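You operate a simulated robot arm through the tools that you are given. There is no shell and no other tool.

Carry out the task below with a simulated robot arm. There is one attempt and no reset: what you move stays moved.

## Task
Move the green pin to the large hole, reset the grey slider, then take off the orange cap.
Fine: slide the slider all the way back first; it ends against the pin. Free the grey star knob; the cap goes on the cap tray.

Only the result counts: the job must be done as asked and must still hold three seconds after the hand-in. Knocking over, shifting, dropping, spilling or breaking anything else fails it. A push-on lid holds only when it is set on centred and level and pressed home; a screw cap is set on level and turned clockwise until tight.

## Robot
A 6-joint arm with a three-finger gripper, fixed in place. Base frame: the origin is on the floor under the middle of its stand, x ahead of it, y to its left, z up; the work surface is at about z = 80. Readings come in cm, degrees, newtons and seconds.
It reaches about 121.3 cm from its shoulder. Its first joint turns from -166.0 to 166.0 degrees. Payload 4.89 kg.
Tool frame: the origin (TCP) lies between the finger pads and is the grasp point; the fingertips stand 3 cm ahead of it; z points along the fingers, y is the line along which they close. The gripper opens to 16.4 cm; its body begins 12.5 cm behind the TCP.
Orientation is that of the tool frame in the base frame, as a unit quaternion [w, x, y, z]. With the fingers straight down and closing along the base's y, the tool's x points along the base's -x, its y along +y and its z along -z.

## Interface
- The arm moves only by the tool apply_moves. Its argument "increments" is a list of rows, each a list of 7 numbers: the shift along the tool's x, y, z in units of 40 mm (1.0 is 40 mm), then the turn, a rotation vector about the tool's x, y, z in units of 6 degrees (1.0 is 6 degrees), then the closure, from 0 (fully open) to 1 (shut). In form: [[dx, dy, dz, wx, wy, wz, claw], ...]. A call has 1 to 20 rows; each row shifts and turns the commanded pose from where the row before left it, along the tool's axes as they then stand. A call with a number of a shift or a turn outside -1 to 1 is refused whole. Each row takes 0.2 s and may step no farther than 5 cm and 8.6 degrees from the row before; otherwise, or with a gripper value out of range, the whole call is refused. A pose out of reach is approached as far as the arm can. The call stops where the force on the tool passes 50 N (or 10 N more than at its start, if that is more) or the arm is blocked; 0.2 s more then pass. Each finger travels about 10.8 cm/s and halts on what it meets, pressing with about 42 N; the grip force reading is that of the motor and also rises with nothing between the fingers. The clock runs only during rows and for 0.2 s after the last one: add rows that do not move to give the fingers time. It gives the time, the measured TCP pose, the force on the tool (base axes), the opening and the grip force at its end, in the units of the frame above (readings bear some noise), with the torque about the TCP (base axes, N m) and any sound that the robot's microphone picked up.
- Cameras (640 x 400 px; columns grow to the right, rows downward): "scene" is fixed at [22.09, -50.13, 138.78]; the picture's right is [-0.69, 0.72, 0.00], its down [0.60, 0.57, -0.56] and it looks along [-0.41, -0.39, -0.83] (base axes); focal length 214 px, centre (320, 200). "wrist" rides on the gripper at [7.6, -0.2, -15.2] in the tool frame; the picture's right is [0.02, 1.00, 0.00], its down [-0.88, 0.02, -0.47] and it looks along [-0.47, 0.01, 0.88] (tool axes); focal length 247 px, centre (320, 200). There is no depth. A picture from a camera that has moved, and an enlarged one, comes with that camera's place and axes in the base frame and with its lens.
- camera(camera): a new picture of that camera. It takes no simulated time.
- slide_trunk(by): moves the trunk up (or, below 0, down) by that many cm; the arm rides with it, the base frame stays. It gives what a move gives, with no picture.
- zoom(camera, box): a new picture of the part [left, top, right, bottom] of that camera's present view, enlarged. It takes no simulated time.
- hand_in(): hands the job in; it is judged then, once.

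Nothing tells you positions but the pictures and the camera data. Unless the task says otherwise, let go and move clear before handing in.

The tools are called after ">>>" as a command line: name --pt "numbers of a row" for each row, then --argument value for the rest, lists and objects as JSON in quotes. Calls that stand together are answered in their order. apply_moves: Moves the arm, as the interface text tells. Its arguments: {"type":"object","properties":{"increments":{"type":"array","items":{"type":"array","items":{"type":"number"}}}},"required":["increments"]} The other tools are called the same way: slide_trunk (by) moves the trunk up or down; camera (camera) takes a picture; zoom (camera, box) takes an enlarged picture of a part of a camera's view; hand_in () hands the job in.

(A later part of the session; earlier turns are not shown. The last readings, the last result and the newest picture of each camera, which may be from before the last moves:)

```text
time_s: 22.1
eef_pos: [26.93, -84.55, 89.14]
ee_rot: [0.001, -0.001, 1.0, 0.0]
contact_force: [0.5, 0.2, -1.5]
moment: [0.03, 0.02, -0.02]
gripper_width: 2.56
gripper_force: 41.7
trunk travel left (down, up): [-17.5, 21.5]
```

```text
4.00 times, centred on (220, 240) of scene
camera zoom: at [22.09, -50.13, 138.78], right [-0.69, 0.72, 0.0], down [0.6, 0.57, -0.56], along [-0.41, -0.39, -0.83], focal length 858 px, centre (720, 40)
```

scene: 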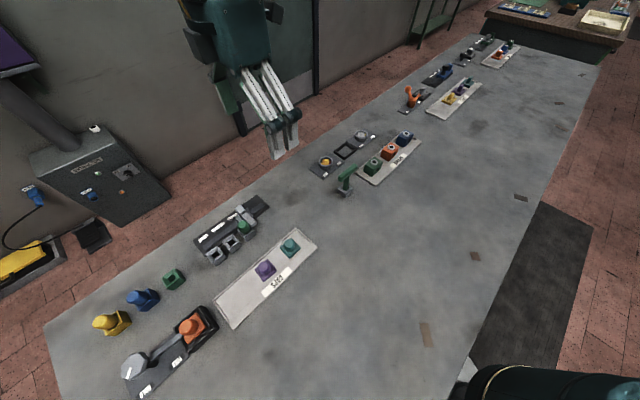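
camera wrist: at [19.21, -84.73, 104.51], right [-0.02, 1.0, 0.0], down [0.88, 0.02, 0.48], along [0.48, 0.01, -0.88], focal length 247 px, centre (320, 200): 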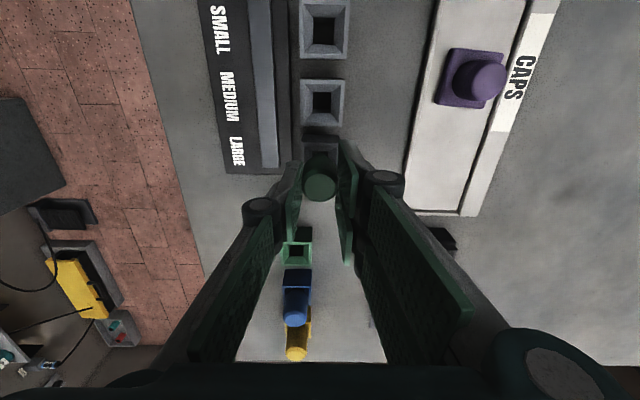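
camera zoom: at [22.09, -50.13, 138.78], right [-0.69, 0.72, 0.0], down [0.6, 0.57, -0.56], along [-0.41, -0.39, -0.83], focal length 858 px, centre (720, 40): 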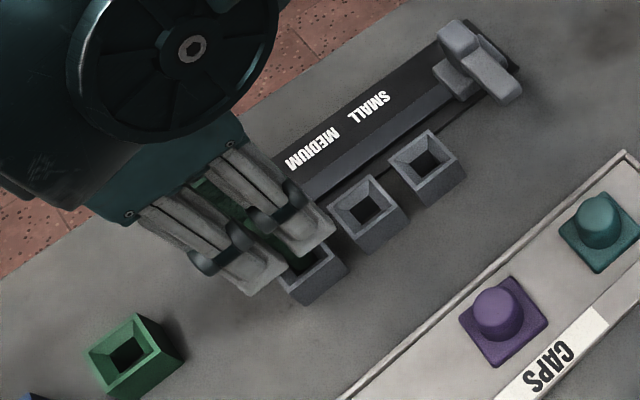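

>>> zoom --camera "wrist" --box '[280, 100, 360, 220]'

>>> zoom --camera "scene" --box '[210, 235, 270, 275]'

```text
3.33 times, centred on (320, 160) of wrist
camera zoom: at [19.21, -84.73, 104.51], right [-0.02, 1.0, 0.0], down [0.88, 0.02, 0.48], along [0.48, 0.01, -0.88], focal length 823 px, centre (320, 333)
```

zoom: 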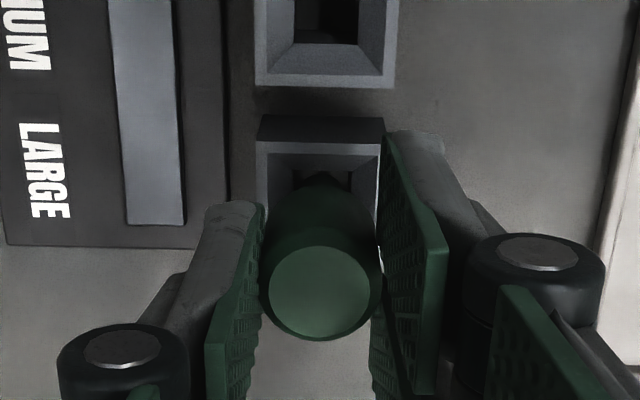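

```text
10.00 times, centred on (240, 255) of scene
camera zoom: at [22.09, -50.13, 138.78], right [-0.69, 0.72, 0.0], down [0.6, 0.57, -0.56], along [-0.41, -0.39, -0.83], focal length 2145 px, centre (1120, -350)
```

zoom: 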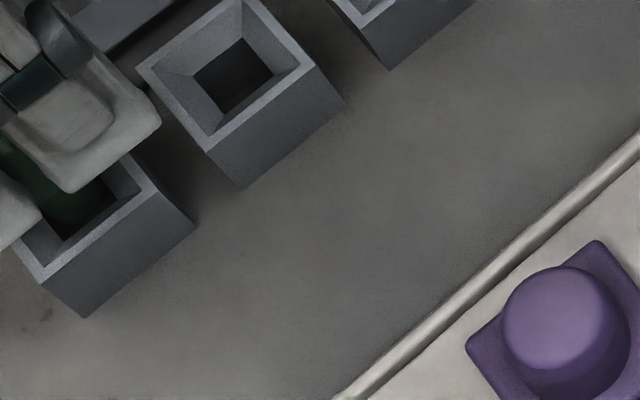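

The pin is entering the LARGE funnel. Lowering the last 2 cm in small steps.

>>> apply_moves --pt "0 0 0.12 0 0 0 1" --pt "0 0 0.12 0 0 0 1" --pt "0 0 0.1 0 0 0 1" --pt "0 0 0.08 0 0 0 1" --pt "0 0 0.05 0 0 0 1" --pt "0 0 0 0 0 0 1"

>>> zoom --camera "wrist" --box '[280, 100, 360, 220]'

>>> zoom --camera "scene" --box '[190, 215, 270, 285]'

```text
time_s: 23.5
eef_pos: [27.08, -84.55, 87.42]
ee_rot: [0.001, -0.002, 1.0, 0.0]
contact_force: [-0.5, 0.0, -0.9]
moment: [0.03, 0.0, -0.02]
gripper_width: 2.56
gripper_force: 42.1
trunk travel left (down, up): [-17.5, 21.5]
```

```text
3.33 times, centred on (320, 160) of wrist
camera zoom: at [19.17, -84.66, 102.76], right [-0.02, 1.0, 0.0], down [0.88, 0.02, 0.48], along [0.48, 0.01, -0.88], focal length 823 px, centre (320, 333)
```

zoom: 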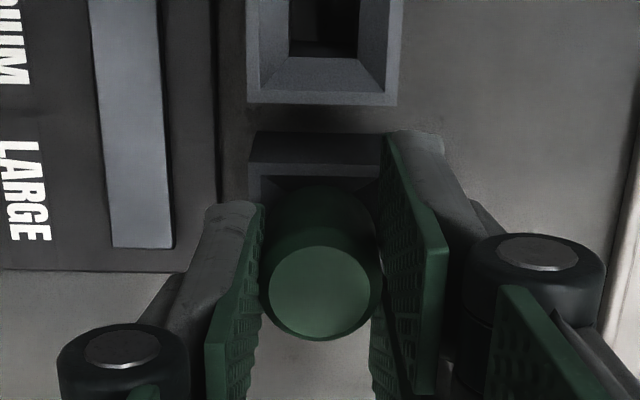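

```text
5.71 times, centred on (230, 250) of scene
camera zoom: at [22.09, -50.13, 138.78], right [-0.69, 0.72, 0.0], down [0.6, 0.57, -0.56], along [-0.41, -0.39, -0.83], focal length 1226 px, centre (834, -86)
```

zoom: 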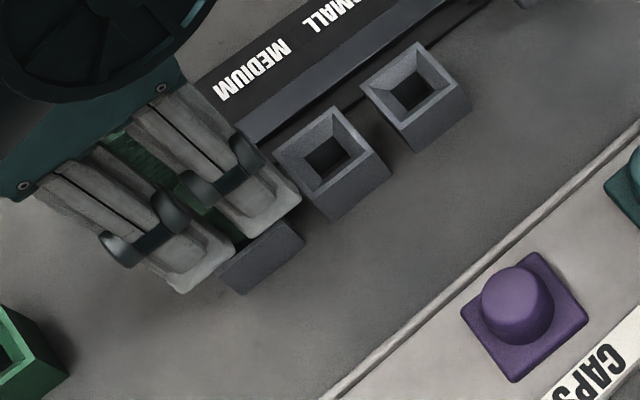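

>>> apply_moves --pt "0 0 0.02 0 0 0 1" --pt "0 0 0.02 0 0 0 1" --pt "0 0 0 0 0 0 1"

```text
time_s: 24.3
eef_pos: [26.98, -84.38, 87.16]
ee_rot: [0.002, -0.002, 1.0, -0.001]
contact_force: [-0.3, -0.4, -1.5]
moment: [-0.04, -0.01, -0.02]
gripper_width: 2.58
gripper_force: 41.9
trunk travel left (down, up): [-17.5, 21.5]
```

>>> apply_moves --pt "0 0 0.02 0 0 0 1" --pt "0 0 0.02 0 0 0 1" --pt "0 0 0.02 0 0 0 1" --pt "0 0 0 0 0 0 1"

>>> zoom --camera "wrist" --box '[280, 100, 360, 220]'

```text
time_s: 25.3
eef_pos: [26.98, -84.4, 87.11]
ee_rot: [0.001, -0.002, 1.0, -0.001]
contact_force: [-3.5, -3.6, 41.0]
moment: [-0.23, 0.37, -0.04]
gripper_width: 2.59
gripper_force: 41.6
trunk travel left (down, up): [-17.5, 21.5]
```

```text
3.33 times, centred on (320, 160) of wrist
camera zoom: at [19.22, -84.52, 102.41], right [-0.02, 1.0, 0.0], down [0.88, 0.02, 0.48], along [0.48, 0.01, -0.88], focal length 823 px, centre (320, 333)
```

zoom: 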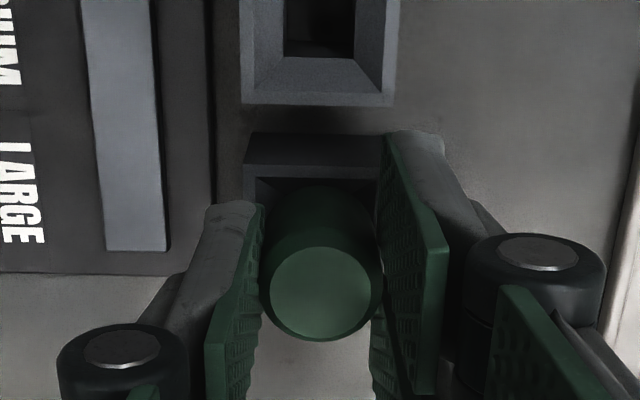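

The pin bottomed out (41 N upward) at the same height it had in SMALL, so it is seated. I'll ease off the pressure, open, and lift away.

>>> apply_moves --pt "0 0 -0.05 0 0 0 1" --pt "0 0 0 0 0 0 0.75" --pt "0 0 0 0 0 0 0.6" --pt "0 0 0 0 0 0 0.55" --pt "0 0 0 0 0 0 0.55" --pt "0 0 -0.5 0 0 0 0.55" --pt "0 0 -0.8 0 0 0 0.55" --pt "0 0 -0.8 0 0 0 0.55" --pt "0 0 -0.6 0 0 0 0.55" --pt "0 0 0 0 0 0 0.55"

>>> camera --camera "wrist"

>>> zoom --camera "scene" --box '[170, 190, 270, 290]'

```text
time_s: 27.5
eef_pos: [26.86, -84.53, 98.16]
ee_rot: [0.001, -0.002, 1.0, 0.0]
contact_force: [0.1, -1.0, 0.2]
moment: [-0.03, -0.02, 0.03]
gripper_width: 7.38
gripper_force: 0.1
trunk travel left (down, up): [-17.5, 21.5]
```

```text
taken
camera wrist: at [18.98, -84.66, 113.44], right [-0.02, 1.0, 0.0], down [0.88, 0.02, 0.48], along [0.48, 0.01, -0.88], focal length 247 px, centre (320, 200)
```

wrist: 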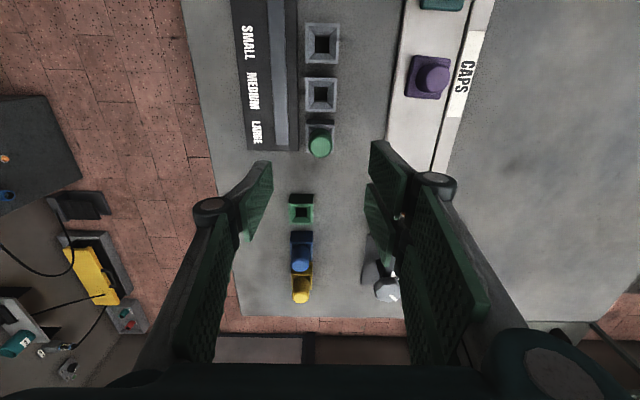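

```text
4.00 times, centred on (220, 240) of scene
camera zoom: at [22.09, -50.13, 138.78], right [-0.69, 0.72, 0.0], down [0.6, 0.57, -0.56], along [-0.41, -0.39, -0.83], focal length 858 px, centre (720, 40)
```

zoom: 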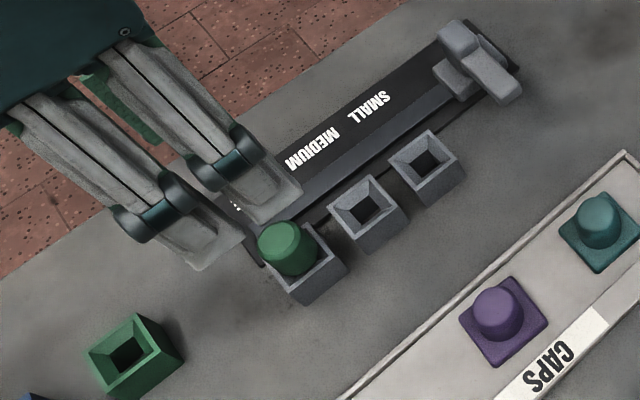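

The pin sits upright in LARGE. Next I go behind the slider (its -x side) with closed fingers to bring it forward against the pin.

>>> apply_moves --pt "0.86 -0.19 0 0 0 0 1" --pt "0.86 -0.19 0 0 0 0 1" --pt "0.86 -0.19 0 0 0 0 1" --pt "0.86 -0.19 0 0 0 0 1" --pt "0.86 -0.19 0 0 0 0 1" --pt "0.86 -0.19 0 0 0 0 1" --pt "0.86 -0.19 0 0 0 0 1" --pt "0 0 0 0 0 0 1" --pt "0 0 0 0 0 0 1"

>>> camera --camera "wrist"

>>> zoom --camera "scene" --box '[200, 120, 340, 260]'

```text
time_s: 29.5
eef_pos: [3.25, -89.54, 98.29]
ee_rot: [0.002, -0.002, 1.0, 0.0]
contact_force: [-0.8, -0.5, -0.1]
moment: [-0.01, 0.0, 0.01]
gripper_width: 0.0
gripper_force: 42.3
trunk travel left (down, up): [-17.5, 21.5]
```

```text
taken
camera wrist: at [-4.56, -89.77, 113.56], right [-0.02, 1.0, 0.0], down [0.88, 0.02, 0.48], along [0.48, 0.01, -0.88], focal length 247 px, centre (320, 200)
```

wrist: 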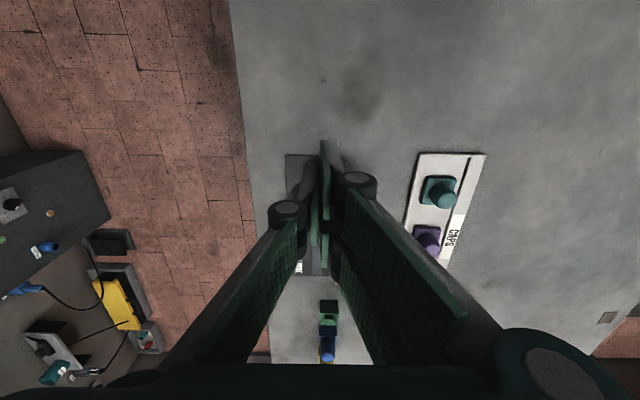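

```text
2.86 times, centred on (270, 190) of scene
camera zoom: at [22.09, -50.13, 138.78], right [-0.69, 0.72, 0.0], down [0.6, 0.57, -0.56], along [-0.41, -0.39, -0.83], focal length 613 px, centre (463, 229)
```

zoom: 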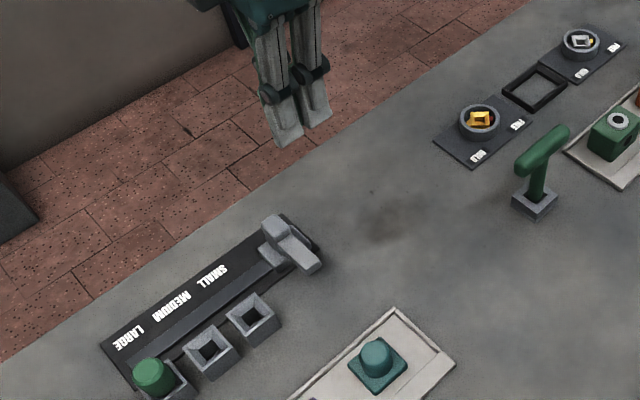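

>>> apply_moves --pt "0.25 0 0.6 0 0 0 1" --pt "0 0 0.8 0 0 0 1" --pt "0 0 0.8 0 0 0 1" --pt "0 0 0.55 0 0 0 1" --pt "0 0 0.23 0 0 0 1" --pt "0 0 0 0 0 0 1"

>>> zoom --camera "scene" --box '[200, 140, 300, 240]'

>>> zoom --camera "wrist" --box '[220, 110, 460, 290]'

```text
time_s: 30.9
eef_pos: [2.28, -89.76, 86.2]
ee_rot: [0.002, -0.001, 1.0, -0.001]
contact_force: [-0.9, 0.1, 0.4]
moment: [0.03, -0.02, -0.04]
gripper_width: 0.0
gripper_force: 42.5
trunk travel left (down, up): [-17.5, 21.5]
```

```text
4.00 times, centred on (250, 190) of scene
camera zoom: at [22.09, -50.13, 138.78], right [-0.69, 0.72, 0.0], down [0.6, 0.57, -0.56], along [-0.41, -0.39, -0.83], focal length 858 px, centre (600, 240)
```

zoom: 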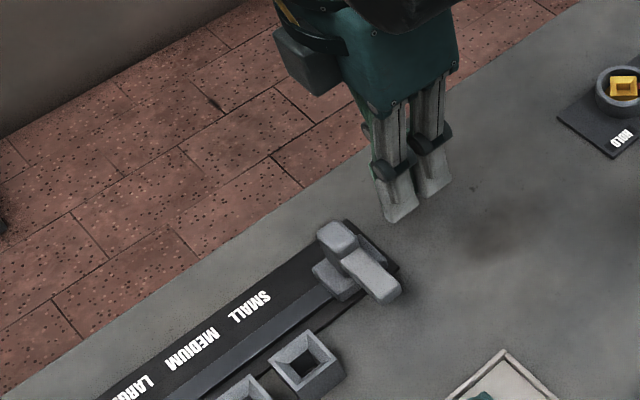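

```text
2.22 times, centred on (340, 200) of wrist
camera zoom: at [-5.55, -89.95, 101.45], right [-0.02, 1.0, 0.0], down [0.88, 0.02, 0.48], along [0.48, 0.01, -0.88], focal length 549 px, centre (276, 200)
```

zoom: 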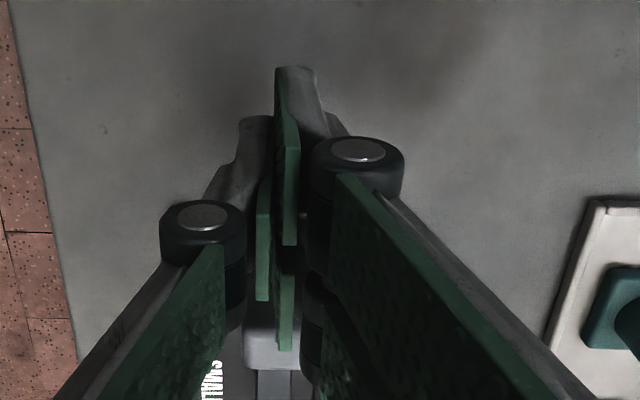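

>>> apply_moves --pt "-0.2 0 0 0 0 0 1" --pt "-0.2 0 0 0 0 0 1" --pt "-0.2 0 0 0 0 0 1" --pt "-0.15 0 0 0 0 0 1" --pt "-0.15 0 0 0 0 0 1" --pt "-0.15 0 0 0 0 0 1" --pt "-0.15 0 0 0 0 0 1" --pt "-0.15 0 0 0 0 0 1" --pt "-0.15 0 0 0 0 0 1" --pt "-0.15 0 0 0 0 0 1" --pt "-0.15 0 0 0 0 0 1"

>>> zoom --camera "scene" --box '[170, 150, 300, 290]'

>>> camera --camera "wrist"

```text
time_s: 33.3
eef_pos: [9.11, -89.85, 85.94]
ee_rot: [0.001, -0.002, 1.0, 0.0]
contact_force: [0.1, -0.1, -0.4]
moment: [0.0, -0.02, -0.01]
gripper_width: 0.0
gripper_force: 41.8
trunk travel left (down, up): [-17.5, 21.5]
```

```text
2.86 times, centred on (235, 220) of scene
camera zoom: at [22.09, -50.13, 138.78], right [-0.69, 0.72, 0.0], down [0.6, 0.57, -0.56], along [-0.41, -0.39, -0.83], focal length 613 px, centre (563, 143)
```

zoom: 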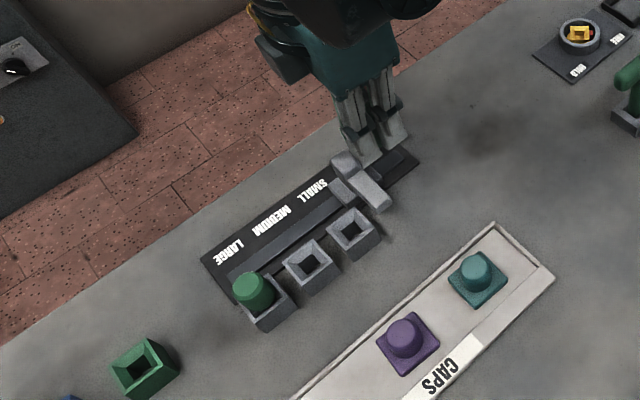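

```text
taken
camera wrist: at [1.39, -90.09, 101.31], right [-0.02, 1.0, 0.0], down [0.88, 0.02, 0.48], along [0.48, 0.01, -0.88], focal length 247 px, centre (320, 200)
```

wrist: 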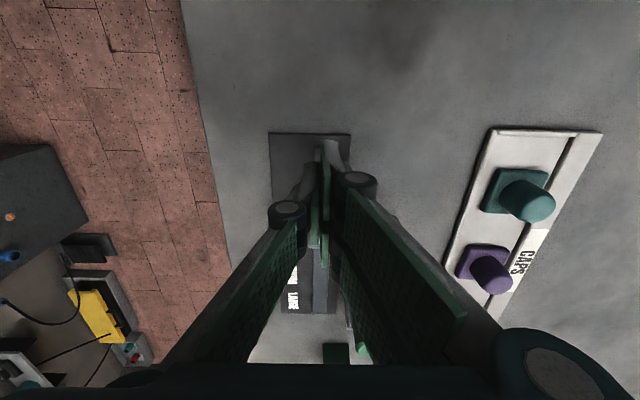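

The slider is travelling forward smoothly. Continuing toward LARGE, slowing before contact.

>>> apply_moves --pt "-0.15 0 -0.03 0 0 0 1" --pt "-0.15 0 0 0 0 0 1" --pt "-0.15 0 0 0 0 0 1" --pt "-0.15 0 0 0 0 0 1" --pt "-0.15 0 0 0 0 0 1" --pt "-0.15 0 0 0 0 0 1" --pt "-0.15 0 0 0 0 0 1" --pt "-0.15 0 0 0 0 0 1" --pt "-0.15 0 0 0 0 0 1" --pt "-0.15 0 0 0 0 0 1" --pt "-0.15 0 0 0 0 0 1" --pt "-0.15 0 0 0 0 0 1" --pt "-0.1 0 0 0 0 0 1" --pt "-0.1 0 0 0 0 0 1"

>>> zoom --camera "scene" --box '[180, 190, 260, 270]'

>>> camera --camera "wrist"

```text
time_s: 36.3
eef_pos: [16.98, -89.82, 86.33]
ee_rot: [0.002, -0.002, 1.0, 0.001]
contact_force: [-0.9, -0.1, -0.7]
moment: [0.01, 0.03, 0.02]
gripper_width: 0.0
gripper_force: 41.7
trunk travel left (down, up): [-17.5, 21.5]
```

```text
5.00 times, centred on (220, 230) of scene
camera zoom: at [22.09, -50.13, 138.78], right [-0.69, 0.72, 0.0], down [0.6, 0.57, -0.56], along [-0.41, -0.39, -0.83], focal length 1072 px, centre (820, 50)
```

zoom: 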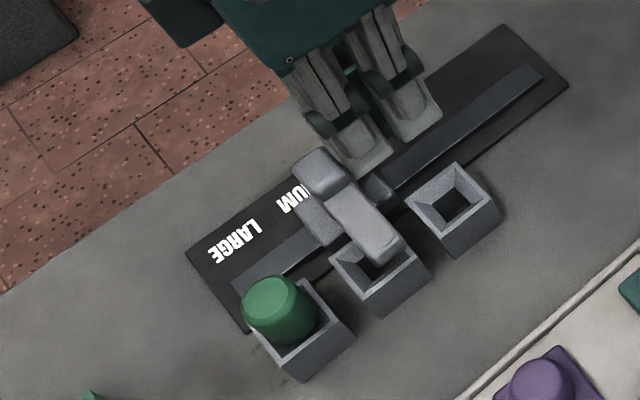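

```text
taken
camera wrist: at [9.29, -90.0, 101.51], right [-0.02, 1.0, 0.0], down [0.88, 0.02, 0.48], along [0.48, 0.01, -0.88], focal length 247 px, centre (320, 200)
```

wrist: 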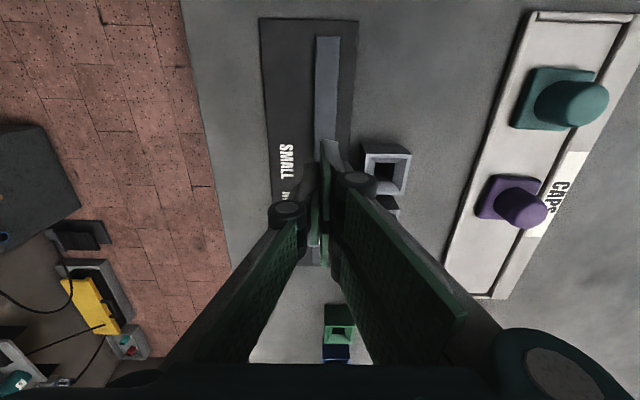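

>>> apply_moves --pt "-0.1 0 0 0 0 0 1" --pt "-0.1 0 0 0 0 0 1" --pt "-0.1 0 0 0 0 0 1" --pt "-0.1 0 0 0 0 0 1" --pt "-0.1 0 0 0 0 0 1" --pt "0 0 0 0 0 0 1"

>>> zoom --camera "scene" --box '[180, 200, 250, 270]'

```text
time_s: 37.7
eef_pos: [19.01, -89.78, 86.08]
ee_rot: [0.001, -0.003, 1.0, 0.0]
contact_force: [-1.5, 0.8, -0.7]
moment: [0.02, -0.01, 0.0]
gripper_width: 0.0
gripper_force: 42.4
trunk travel left (down, up): [-17.5, 21.5]
```

```text
5.71 times, centred on (215, 235) of scene
camera zoom: at [22.09, -50.13, 138.78], right [-0.69, 0.72, 0.0], down [0.6, 0.57, -0.56], along [-0.41, -0.39, -0.83], focal length 1226 px, centre (920, 0)
```

zoom: 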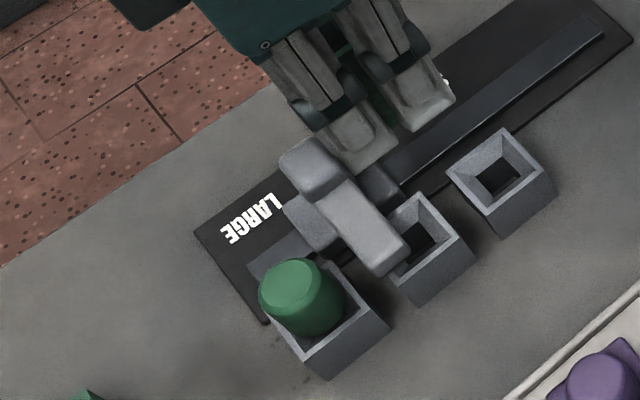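

>>> apply_moves --pt "-0.05 0 0 0 0 0 1" --pt "-0.05 0 0 0 0 0 1" --pt "-0.05 0 0 0 0 0 1" --pt "-0.05 0 0 0 0 0 1" --pt "0 0 0 0 0 0 1"

>>> zoom --camera "scene" --box '[180, 200, 250, 270]'

```text
time_s: 38.9
eef_pos: [20.02, -89.93, 86.29]
ee_rot: [0.002, -0.002, 1.0, 0.001]
contact_force: [-2.6, 0.7, -0.8]
moment: [-0.01, 0.01, 0.05]
gripper_width: 0.0
gripper_force: 41.8
trunk travel left (down, up): [-17.5, 21.5]
```

```text
5.71 times, centred on (215, 235) of scene
camera zoom: at [22.09, -50.13, 138.78], right [-0.69, 0.72, 0.0], down [0.6, 0.57, -0.56], along [-0.41, -0.39, -0.83], focal length 1226 px, centre (920, 0)
```

zoom: 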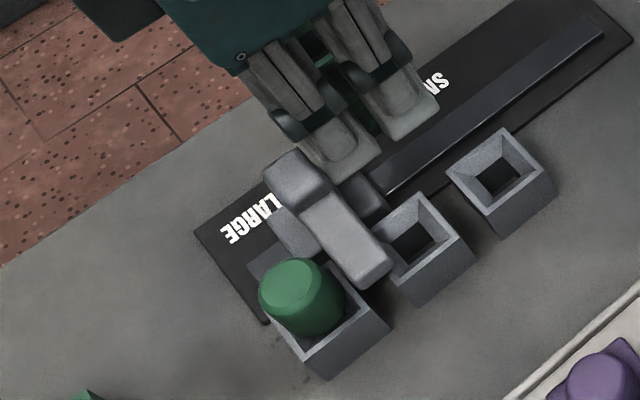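

>>> apply_moves --pt "-0.03 0 0 0 0 0 1" --pt "-0.03 0 0 0 0 0 1" --pt "0 0 0 0 0 0 1"

>>> zoom --camera "scene" --box '[190, 215, 240, 265]'

```text
time_s: 39.7
eef_pos: [20.17, -89.92, 86.2]
ee_rot: [0.002, -0.002, 1.0, -0.001]
contact_force: [-0.2, 0.0, 0.1]
moment: [0.0, -0.01, -0.04]
gripper_width: 0.05
gripper_force: 41.8
trunk travel left (down, up): [-17.5, 21.5]
```

```text
8.00 times, centred on (215, 240) of scene
camera zoom: at [22.09, -50.13, 138.78], right [-0.69, 0.72, 0.0], down [0.6, 0.57, -0.56], along [-0.41, -0.39, -0.83], focal length 1716 px, centre (1160, -120)
```

zoom: 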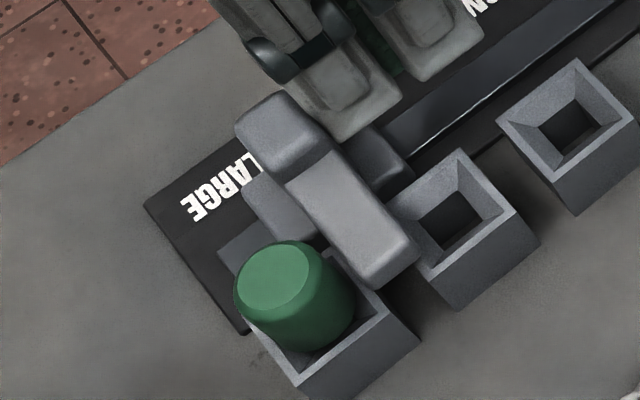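

>>> apply_moves --pt "-0.03 0 0 0 0 0 1" --pt "-0.03 0 0 0 0 0 1" --pt "0 0 0 0 0 0 1"

>>> zoom --camera "scene" --box '[190, 215, 240, 265]'

```text
time_s: 40.5
eef_pos: [20.35, -89.88, 86.2]
ee_rot: [0.002, -0.002, 1.0, 0.0]
contact_force: [-1.4, -0.8, 0.1]
moment: [-0.03, 0.01, -0.01]
gripper_width: 0.02
gripper_force: 42.0
trunk travel left (down, up): [-17.5, 21.5]
```

```text
8.00 times, centred on (215, 240) of scene
camera zoom: at [22.09, -50.13, 138.78], right [-0.69, 0.72, 0.0], down [0.6, 0.57, -0.56], along [-0.41, -0.39, -0.83], focal length 1716 px, centre (1160, -120)
```

zoom: 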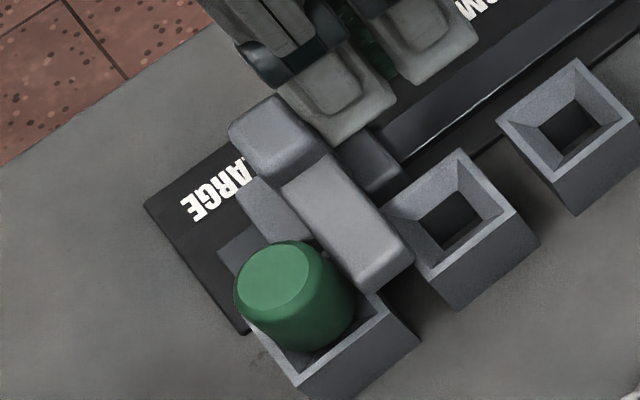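

>>> apply_moves --pt "-0.025 0 0 0 0 0 1" --pt "-0.025 0 0 0 0 0 1" --pt "-0.025 0 0 0 0 0 1" --pt "0 0 0 0 0 0 1"

>>> zoom --camera "scene" --box '[190, 215, 240, 265]'

```text
time_s: 41.5
eef_pos: [20.66, -89.93, 86.19]
ee_rot: [0.001, -0.002, 1.0, 0.0]
contact_force: [-1.0, 0.6, -0.6]
moment: [-0.02, -0.01, -0.01]
gripper_width: 0.0
gripper_force: 41.9
trunk travel left (down, up): [-17.5, 21.5]
```

```text
8.00 times, centred on (215, 240) of scene
camera zoom: at [22.09, -50.13, 138.78], right [-0.69, 0.72, 0.0], down [0.6, 0.57, -0.56], along [-0.41, -0.39, -0.83], focal length 1716 px, centre (1160, -120)
```

zoom: 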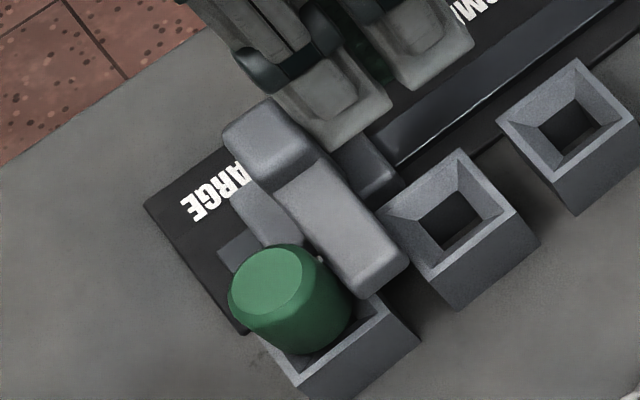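

The arm has just met the pin (the pin shifted by about 2 mm in its hole), so I stop pushing, back the fingers off and inspect.

>>> apply_moves --pt "0.1 0 0 0 0 0 1" --pt "0.25 0 0 0 0 0 1" --pt "0 0 0 0 0 0 1"

>>> zoom --camera "scene" --box '[190, 215, 240, 265]'

```text
time_s: 42.3
eef_pos: [19.1, -89.92, 86.22]
ee_rot: [0.003, -0.002, 1.0, 0.0]
contact_force: [0.1, -0.1, 0.5]
moment: [-0.02, 0.01, 0.01]
gripper_width: 0.0
gripper_force: 42.0
trunk travel left (down, up): [-17.5, 21.5]
```

```text
8.00 times, centred on (215, 240) of scene
camera zoom: at [22.09, -50.13, 138.78], right [-0.69, 0.72, 0.0], down [0.6, 0.57, -0.56], along [-0.41, -0.39, -0.83], focal length 1716 px, centre (1160, -120)
```

zoom: 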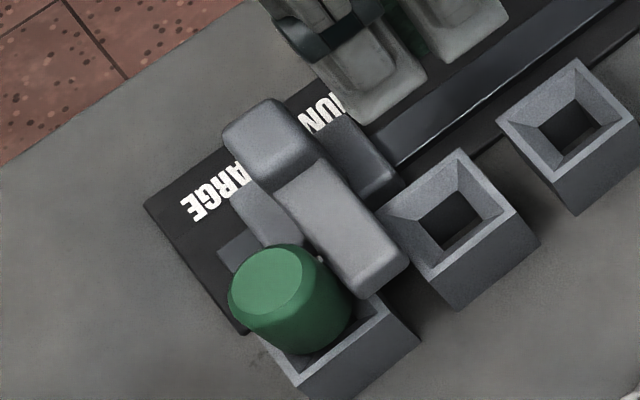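

>>> apply_moves --pt "0 0 -0.9 0 0 0 1" --pt "0 0 -0.9 0 0 0 1" --pt "0 0 -0.9 0 0 0 1" --pt "0 0 -0.6 0 0 0 1" --pt "-0.8 0.3 0 0 0 0 1" --pt "-0.8 0.3 0 0 0 0 1" --pt "-0.8 0.3 0 0 0 0 1" --pt "-0.8 0.3 0 0 0 0 1" --pt "0 0 0 0 0 0 1"

>>> camera --camera "wrist"

>>> zoom --camera "wrist" --box '[230, 0, 350, 120]'

>>> zoom --camera "scene" --box '[190, 205, 250, 265]'

```text
time_s: 44.3
eef_pos: [32.22, -85.17, 99.42]
ee_rot: [0.001, -0.001, 1.0, -0.001]
contact_force: [0.1, 0.0, -0.3]
moment: [-0.01, 0.04, 0.0]
gripper_width: 0.01
gripper_force: 41.3
trunk travel left (down, up): [-17.5, 21.5]
```

```text
taken
camera wrist: at [24.43, -85.28, 114.64], right [-0.02, 1.0, 0.0], down [0.88, 0.02, 0.48], along [0.48, 0.01, -0.88], focal length 247 px, centre (320, 200)
```

wrist: 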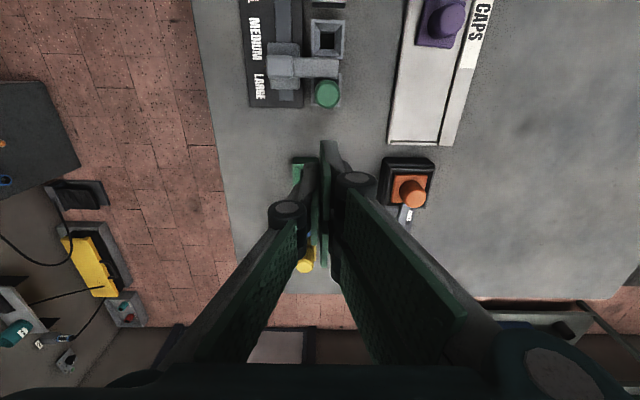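

```text
3.33 times, centred on (290, 60) of wrist
camera zoom: at [24.43, -85.28, 114.64], right [-0.02, 1.0, 0.0], down [0.88, 0.02, 0.48], along [0.48, 0.01, -0.88], focal length 823 px, centre (420, 667)
```

zoom: 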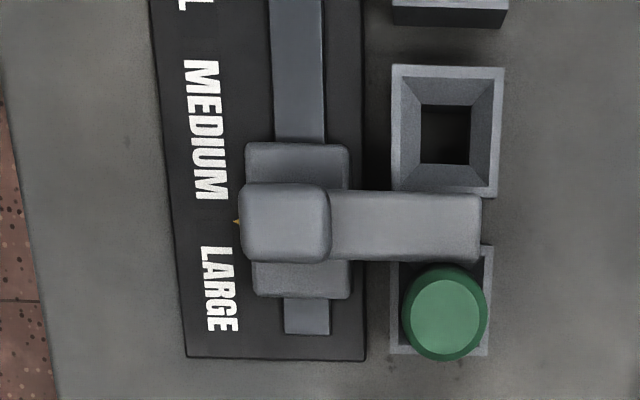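

```text
6.67 times, centred on (220, 235) of scene
camera zoom: at [22.09, -50.13, 138.78], right [-0.69, 0.72, 0.0], down [0.6, 0.57, -0.56], along [-0.41, -0.39, -0.83], focal length 1430 px, centre (987, -33)
```

zoom: 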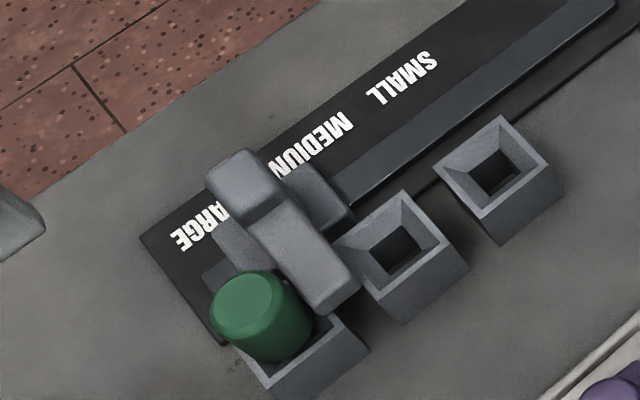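

The slider's arm now rests against the pin in LARGE. Next I move above the orange cap fixture with the fingers open to inspect the star knob and the clamp lever.

>>> apply_moves --pt "0 0 -0.8 0 0 0 0" --pt "0 0.75 -0.8 0 0 0 0" --pt "0 0.75 0 0 0 0 0" --pt "0 0.75 0 0 0 0 0" --pt "0 0.75 0 0 0 0 0" --pt "0 0 0 0 0 0 0" --pt "0 0 0 0 0 0 0"

>>> camera --camera "wrist"

>>> zoom --camera "wrist" --box '[250, 110, 390, 250]'

>>> zoom --camera "scene" --box '[100, 280, 240, 400]'

```text
time_s: 45.9
eef_pos: [31.82, -73.07, 106.1]
ee_rot: [0.002, -0.002, 1.0, 0.0]
contact_force: [-1.3, 1.0, 0.1]
moment: [-0.07, 0.02, 0.02]
gripper_width: 16.39
gripper_force: 0.0
trunk travel left (down, up): [-17.5, 21.5]
```

```text
taken
camera wrist: at [24.06, -73.35, 121.38], right [-0.02, 1.0, 0.0], down [0.88, 0.02, 0.48], along [0.48, 0.01, -0.88], focal length 247 px, centre (320, 200)
```

wrist: 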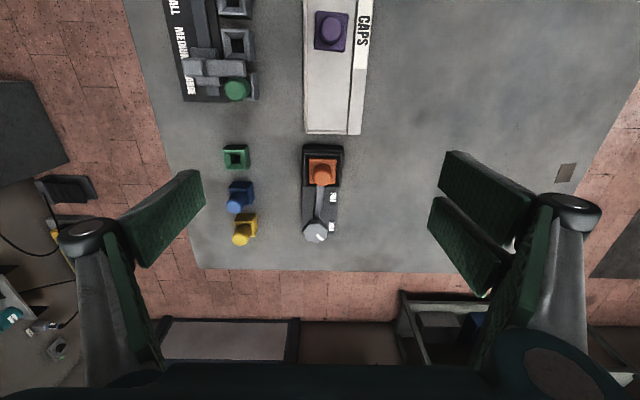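

```text
2.86 times, centred on (320, 180) of wrist
camera zoom: at [24.06, -73.35, 121.38], right [-0.02, 1.0, 0.0], down [0.88, 0.02, 0.48], along [0.48, 0.01, -0.88], focal length 706 px, centre (320, 257)
```

zoom: 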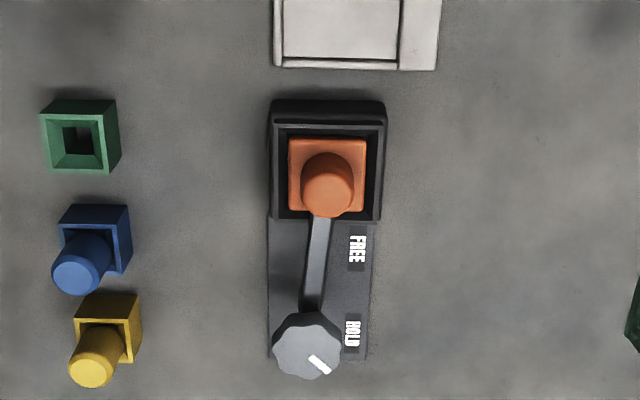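

```text
3.33 times, centred on (170, 340) of scene
camera zoom: at [22.09, -50.13, 138.78], right [-0.69, 0.72, 0.0], down [0.6, 0.57, -0.56], along [-0.41, -0.39, -0.83], focal length 715 px, centre (820, -267)
```

zoom: 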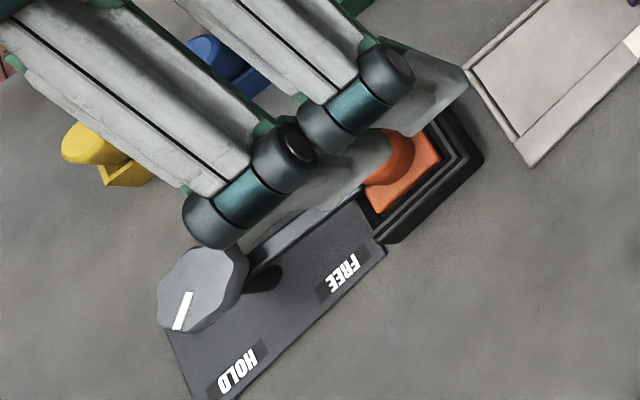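

The white mark points to HOLD (+x+y from the pivot), FREE is 90° counter‑clockwise seen from above, and the bar now reaches over the cap's plate. I'll get a side view from +y to learn the heights of the knob, bar and cap.

>>> apply_moves --pt "-0.76 0.9 0 0 0 0 0" --pt "-0.76 0.9 0 0 0 0 0" --pt "-0.76 0.9 0 0 0 0 0" --pt "-0.76 0.9 0 0 0 0 0" --pt "0 0 0 0 0 1 0" --pt "0 0 0 0 0 1 0" --pt "0 0 0 0 0 1 0" --pt "0 0 0 0 0 1 0" --pt "0 0 0 0 0 1 0" --pt "0 0 0 0 0 1 0" --pt "0 0 0 0 0 1 0" --pt "0 0 0 0 0 1 0" --pt "0 0 0 0 0 1 0" --pt "0 0 0 0 0 1 0" --pt "0 0 0 0 0 1 0" --pt "0 0 0 0 0 1 0" --pt "0 0 0 0 0 1 0" --pt "0 0 0 0 0 1 0" --pt "0 0 0 0 0 1 0"

>>> camera --camera "wrist"

>>> camera --camera "scene"

```text
time_s: 49.9
eef_pos: [44.13, -58.6, 105.86]
ee_rot: [0.001, 0.707, 0.707, 0.001]
contact_force: [0.6, -0.5, 1.2]
moment: [-0.01, 0.01, 0.01]
gripper_width: 16.38
gripper_force: 0.1
trunk travel left (down, up): [-17.5, 21.5]
```

```text
taken
camera wrist: at [43.81, -50.91, 121.19], right [1.0, 0.02, 0.0], down [0.02, -0.88, 0.47], along [0.01, -0.47, -0.88], focal length 247 px, centre (320, 200)
```

wrist: 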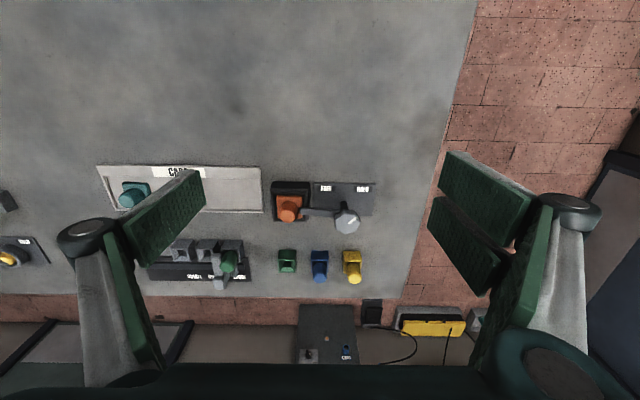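

```text
taken
```

scene: 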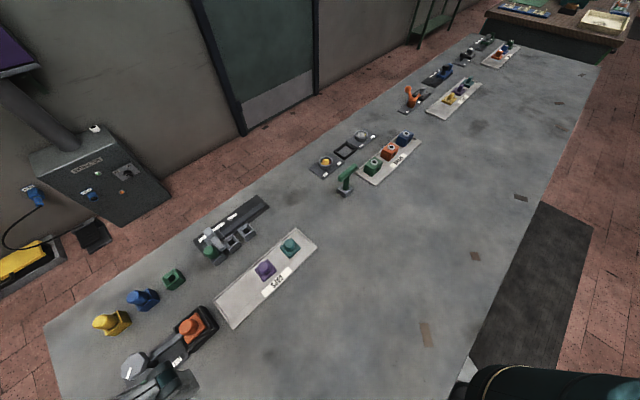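

>>> apply_moves --pt "0 0 0.6 0 0 0 0" --pt "0 0 0.6 0 0 0 0" --pt "0 0 0 0 -1 0 0" --pt "0 0 0 0 -1 0 0" --pt "0 0 0 0 -1 0 0" --pt "0 0 0 0 -1 0 0" --pt "0 0 0 0 -1 0 0" --pt "0 0 0 0 -1 0 0" --pt "0 0 0 0 0 0 0"

>>> camera --camera "wrist"

>>> zoom --camera "wrist" --box '[250, 180, 390, 280]'

>>> zoom --camera "scene" --box '[100, 290, 240, 400]'

```text
time_s: 51.9
eef_pos: [44.11, -58.58, 101.22]
ee_rot: [0.221, 0.671, 0.673, -0.217]
contact_force: [-0.8, -0.1, -0.1]
moment: [0.02, 0.0, -0.02]
gripper_width: 16.42
gripper_force: 0.0
trunk travel left (down, up): [-17.5, 21.5]
```

```text
taken
camera wrist: at [43.8, -43.4, 108.98], right [1.0, 0.02, -0.01], down [0.02, -0.43, 0.9], along [0.01, -0.9, -0.43], focal length 247 px, centre (320, 200)
```

wrist: 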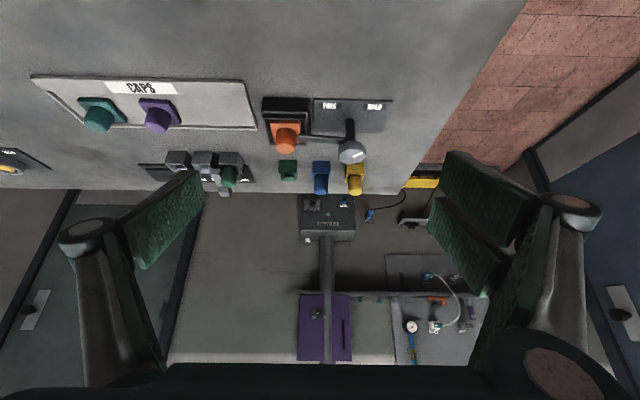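

```text
4.00 times, centred on (320, 230) of wrist
camera zoom: at [43.8, -43.4, 108.98], right [1.0, 0.02, -0.01], down [0.02, -0.43, 0.9], along [0.01, -0.9, -0.43], focal length 988 px, centre (320, 80)
```

zoom: 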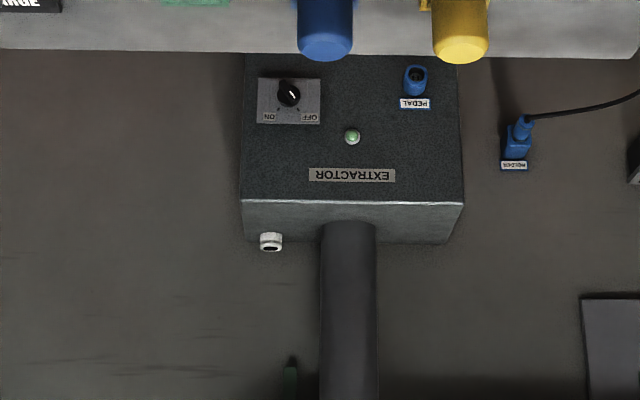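

```text
3.64 times, centred on (170, 345) of scene
camera zoom: at [22.09, -50.13, 138.78], right [-0.69, 0.72, 0.0], down [0.6, 0.57, -0.56], along [-0.41, -0.39, -0.83], focal length 780 px, centre (866, -327)
```

zoom: 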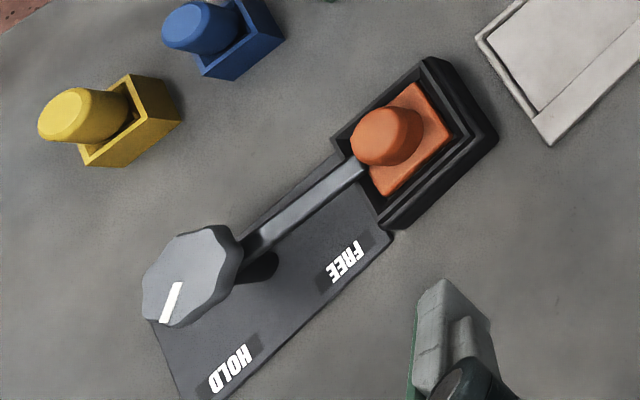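

>>> zoom --camera "wrist" --box '[255, 90, 395, 200]'

>>> zoom --camera "wrist" --box '[260, 90, 330, 160]'

>>> zoom --camera "wrist" --box '[320, 100, 390, 170]'

```text
3.64 times, centred on (325, 145) of wrist
camera zoom: at [43.8, -43.4, 108.98], right [1.0, 0.02, -0.01], down [0.02, -0.43, 0.9], along [0.01, -0.9, -0.43], focal length 898 px, centre (302, 400)
```

zoom: 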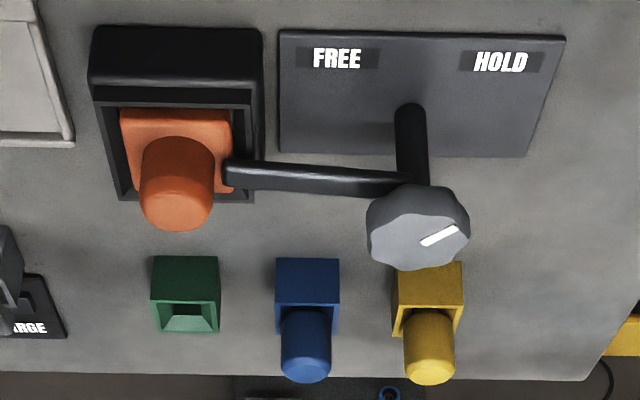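

```text
5.71 times, centred on (295, 125) of wrist
camera zoom: at [43.8, -43.4, 108.98], right [1.0, 0.02, -0.01], down [0.02, -0.43, 0.9], along [0.01, -0.9, -0.43], focal length 1411 px, centre (463, 629)
```

zoom: 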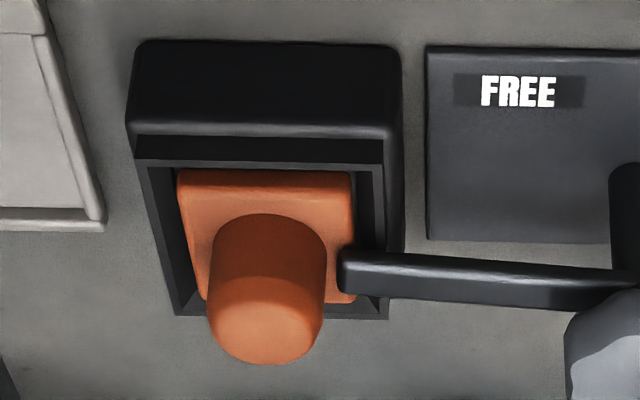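

```text
5.71 times, centred on (355, 135) of wrist
camera zoom: at [43.8, -43.4, 108.98], right [1.0, 0.02, -0.01], down [0.02, -0.43, 0.9], along [0.01, -0.9, -0.43], focal length 1411 px, centre (120, 571)
```

zoom: 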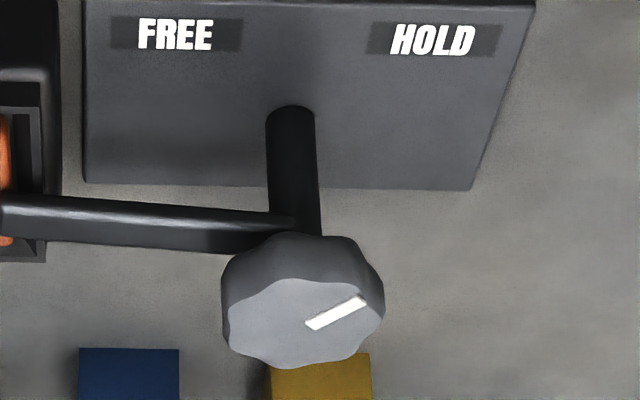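

Knob: lobed, ~4.2 cm wide, z≈86.1–87.5, pivot near (48.6, -73.3), bar beneath it at z≈84 reaching onto the cap's plate at x≈40.7. Cap dome is near (38.7, -72.7), top z≈86. I'll level the wrist, pre‑turn it so the fingers avoid the bar, and hover above the knob.

>>> apply_moves --pt "0 0 0 0 1 0 0.48" --pt "0 0 0 0 1 0 0.48" --pt "0 0 0 0 1 0 0.48" --pt "0 0 0 0 1 0 0.48" --pt "0 0 0 0 1 0 0.48" --pt "0 0 0 0 1 0 0.48" --pt "0 0 0 0 0 -1 0.48" --pt "0 0 0 0 0 -1 0.48" --pt "0 0 0 0 0 -1 0.48" --pt "0 0 0 0 0 -1 0.48" --pt "0 0 0 0 0 -1 0.48" --pt "0 0 0 0 0 -1 0.48" --pt "0 0 0 0 0 -1 0.48" --pt "0 0 0 0 0 -1 0.48" --pt "0 0 0 0 0 -1 0.48" --pt "0 0 0 0 0 -1 0.48" --pt "-0.703 -0.655 0 0 0 0 0.48" --pt "-0.703 -0.655 0 0 0 0 0.48" --pt "-0.703 -0.655 0 0 0 0 0.48" --pt "-0.703 -0.655 0 0 0 0 0.48"

>>> camera --camera "wrist"

>>> camera --camera "scene"

```text
time_s: 56.1
eef_pos: [48.36, -73.04, 101.17]
ee_rot: [0.001, 0.257, 0.967, 0.001]
contact_force: [-0.3, 0.8, 0.5]
moment: [-0.16, -0.04, -0.02]
gripper_width: 8.53
gripper_force: 0.0
trunk travel left (down, up): [-17.5, 21.5]
```

```text
taken
camera wrist: at [41.57, -69.37, 116.34], right [0.48, 0.88, 0.0], down [0.77, -0.42, 0.48], along [0.42, -0.23, -0.88], focal length 247 px, centre (320, 200)
```

wrist: 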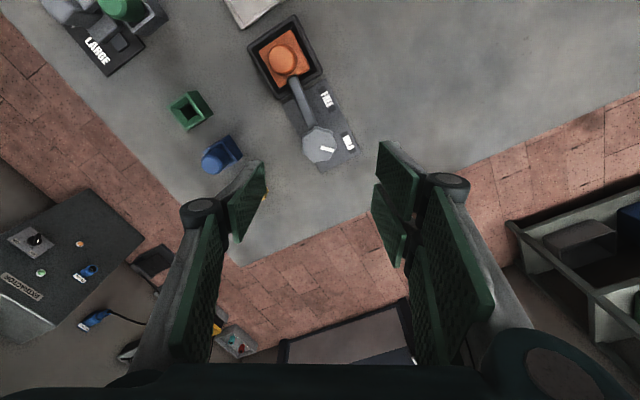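

```text
taken
```

scene: 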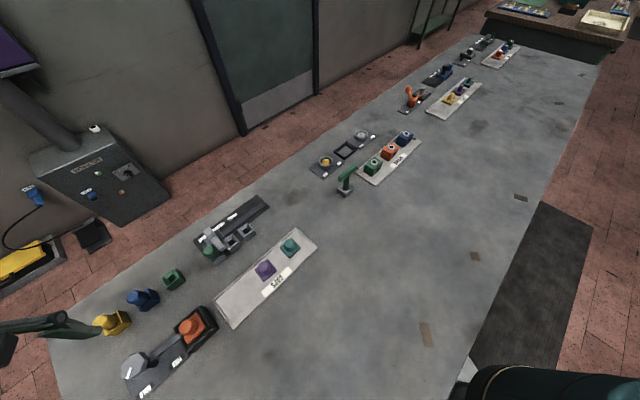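

>>> zoom --camera "wrist" --box '[270, 90, 370, 190]'

>>> zoom --camera "scene" --box '[90, 290, 230, 400]'

```text
4.00 times, centred on (320, 140) of wrist
camera zoom: at [41.57, -69.37, 116.34], right [0.48, 0.88, 0.0], down [0.77, -0.42, 0.48], along [0.42, -0.23, -0.88], focal length 988 px, centre (320, 440)
```

zoom: 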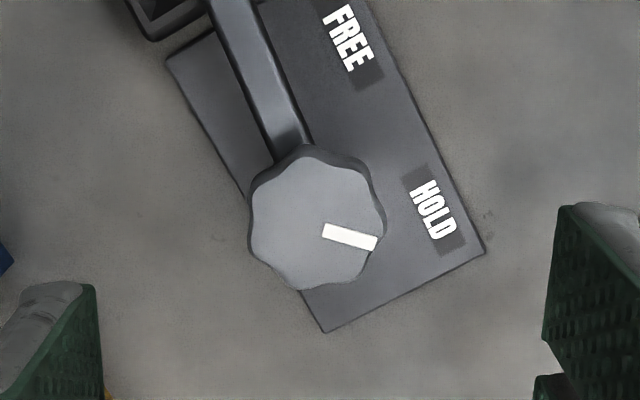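

```text
3.64 times, centred on (160, 345) of scene
camera zoom: at [22.09, -50.13, 138.78], right [-0.69, 0.72, 0.0], down [0.6, 0.57, -0.56], along [-0.41, -0.39, -0.83], focal length 780 px, centre (902, -327)
```

zoom: 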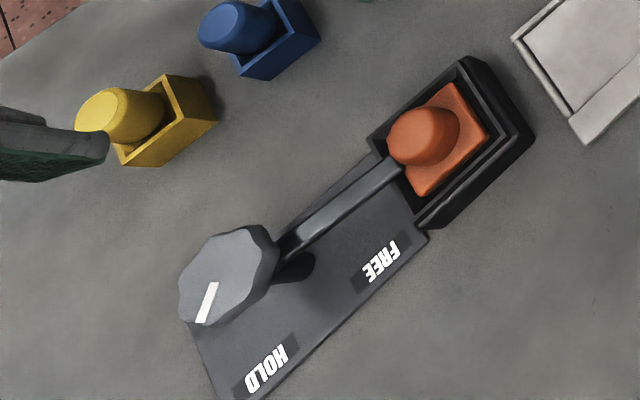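

The pivot is about (48.8, -73.5). I'll correct by half a centimetre and descend around the knob with the fingers open.

>>> apply_moves --pt "-0.135 -0.045 0 0 0 0 0.48" --pt "0 0 0.8 0 0 0 0.48" --pt "0 0 0.8 0 0 0 0.48" --pt "0 0 0.8 0 0 0 0.48" --pt "0 0 0.5 0 0 0 0.48" --pt "0 0 0 0 0 0 0.48"

>>> camera --camera "wrist"

>>> zoom --camera "scene" --box '[90, 290, 230, 400]'

```text
time_s: 57.5
eef_pos: [49.01, -73.88, 89.66]
ee_rot: [0.002, 0.257, 0.966, 0.0]
contact_force: [0.5, -0.9, 0.1]
moment: [0.03, 0.02, -0.02]
gripper_width: 8.54
gripper_force: 0.0
trunk travel left (down, up): [-17.5, 21.5]
```

```text
taken
camera wrist: at [42.12, -70.06, 104.88], right [0.48, 0.88, 0.0], down [0.77, -0.42, 0.48], along [0.42, -0.23, -0.88], focal length 247 px, centre (320, 200)
```

wrist: 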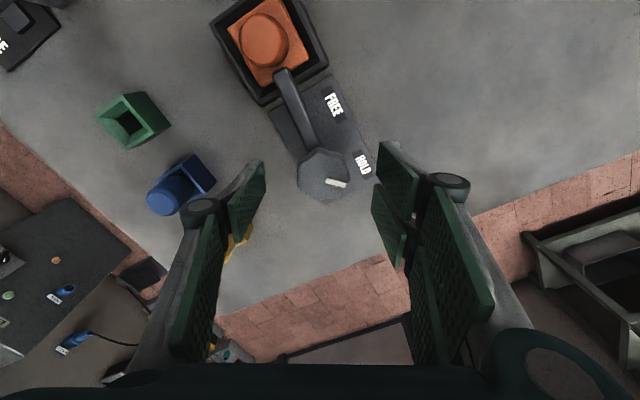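

```text
3.64 times, centred on (160, 345) of scene
camera zoom: at [22.09, -50.13, 138.78], right [-0.69, 0.72, 0.0], down [0.6, 0.57, -0.56], along [-0.41, -0.39, -0.83], focal length 780 px, centre (902, -327)
```

zoom: 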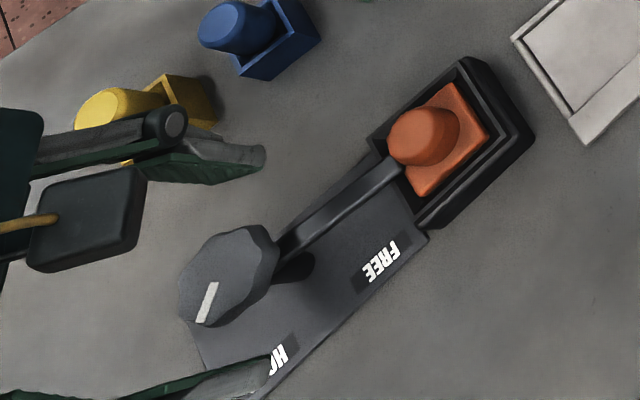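

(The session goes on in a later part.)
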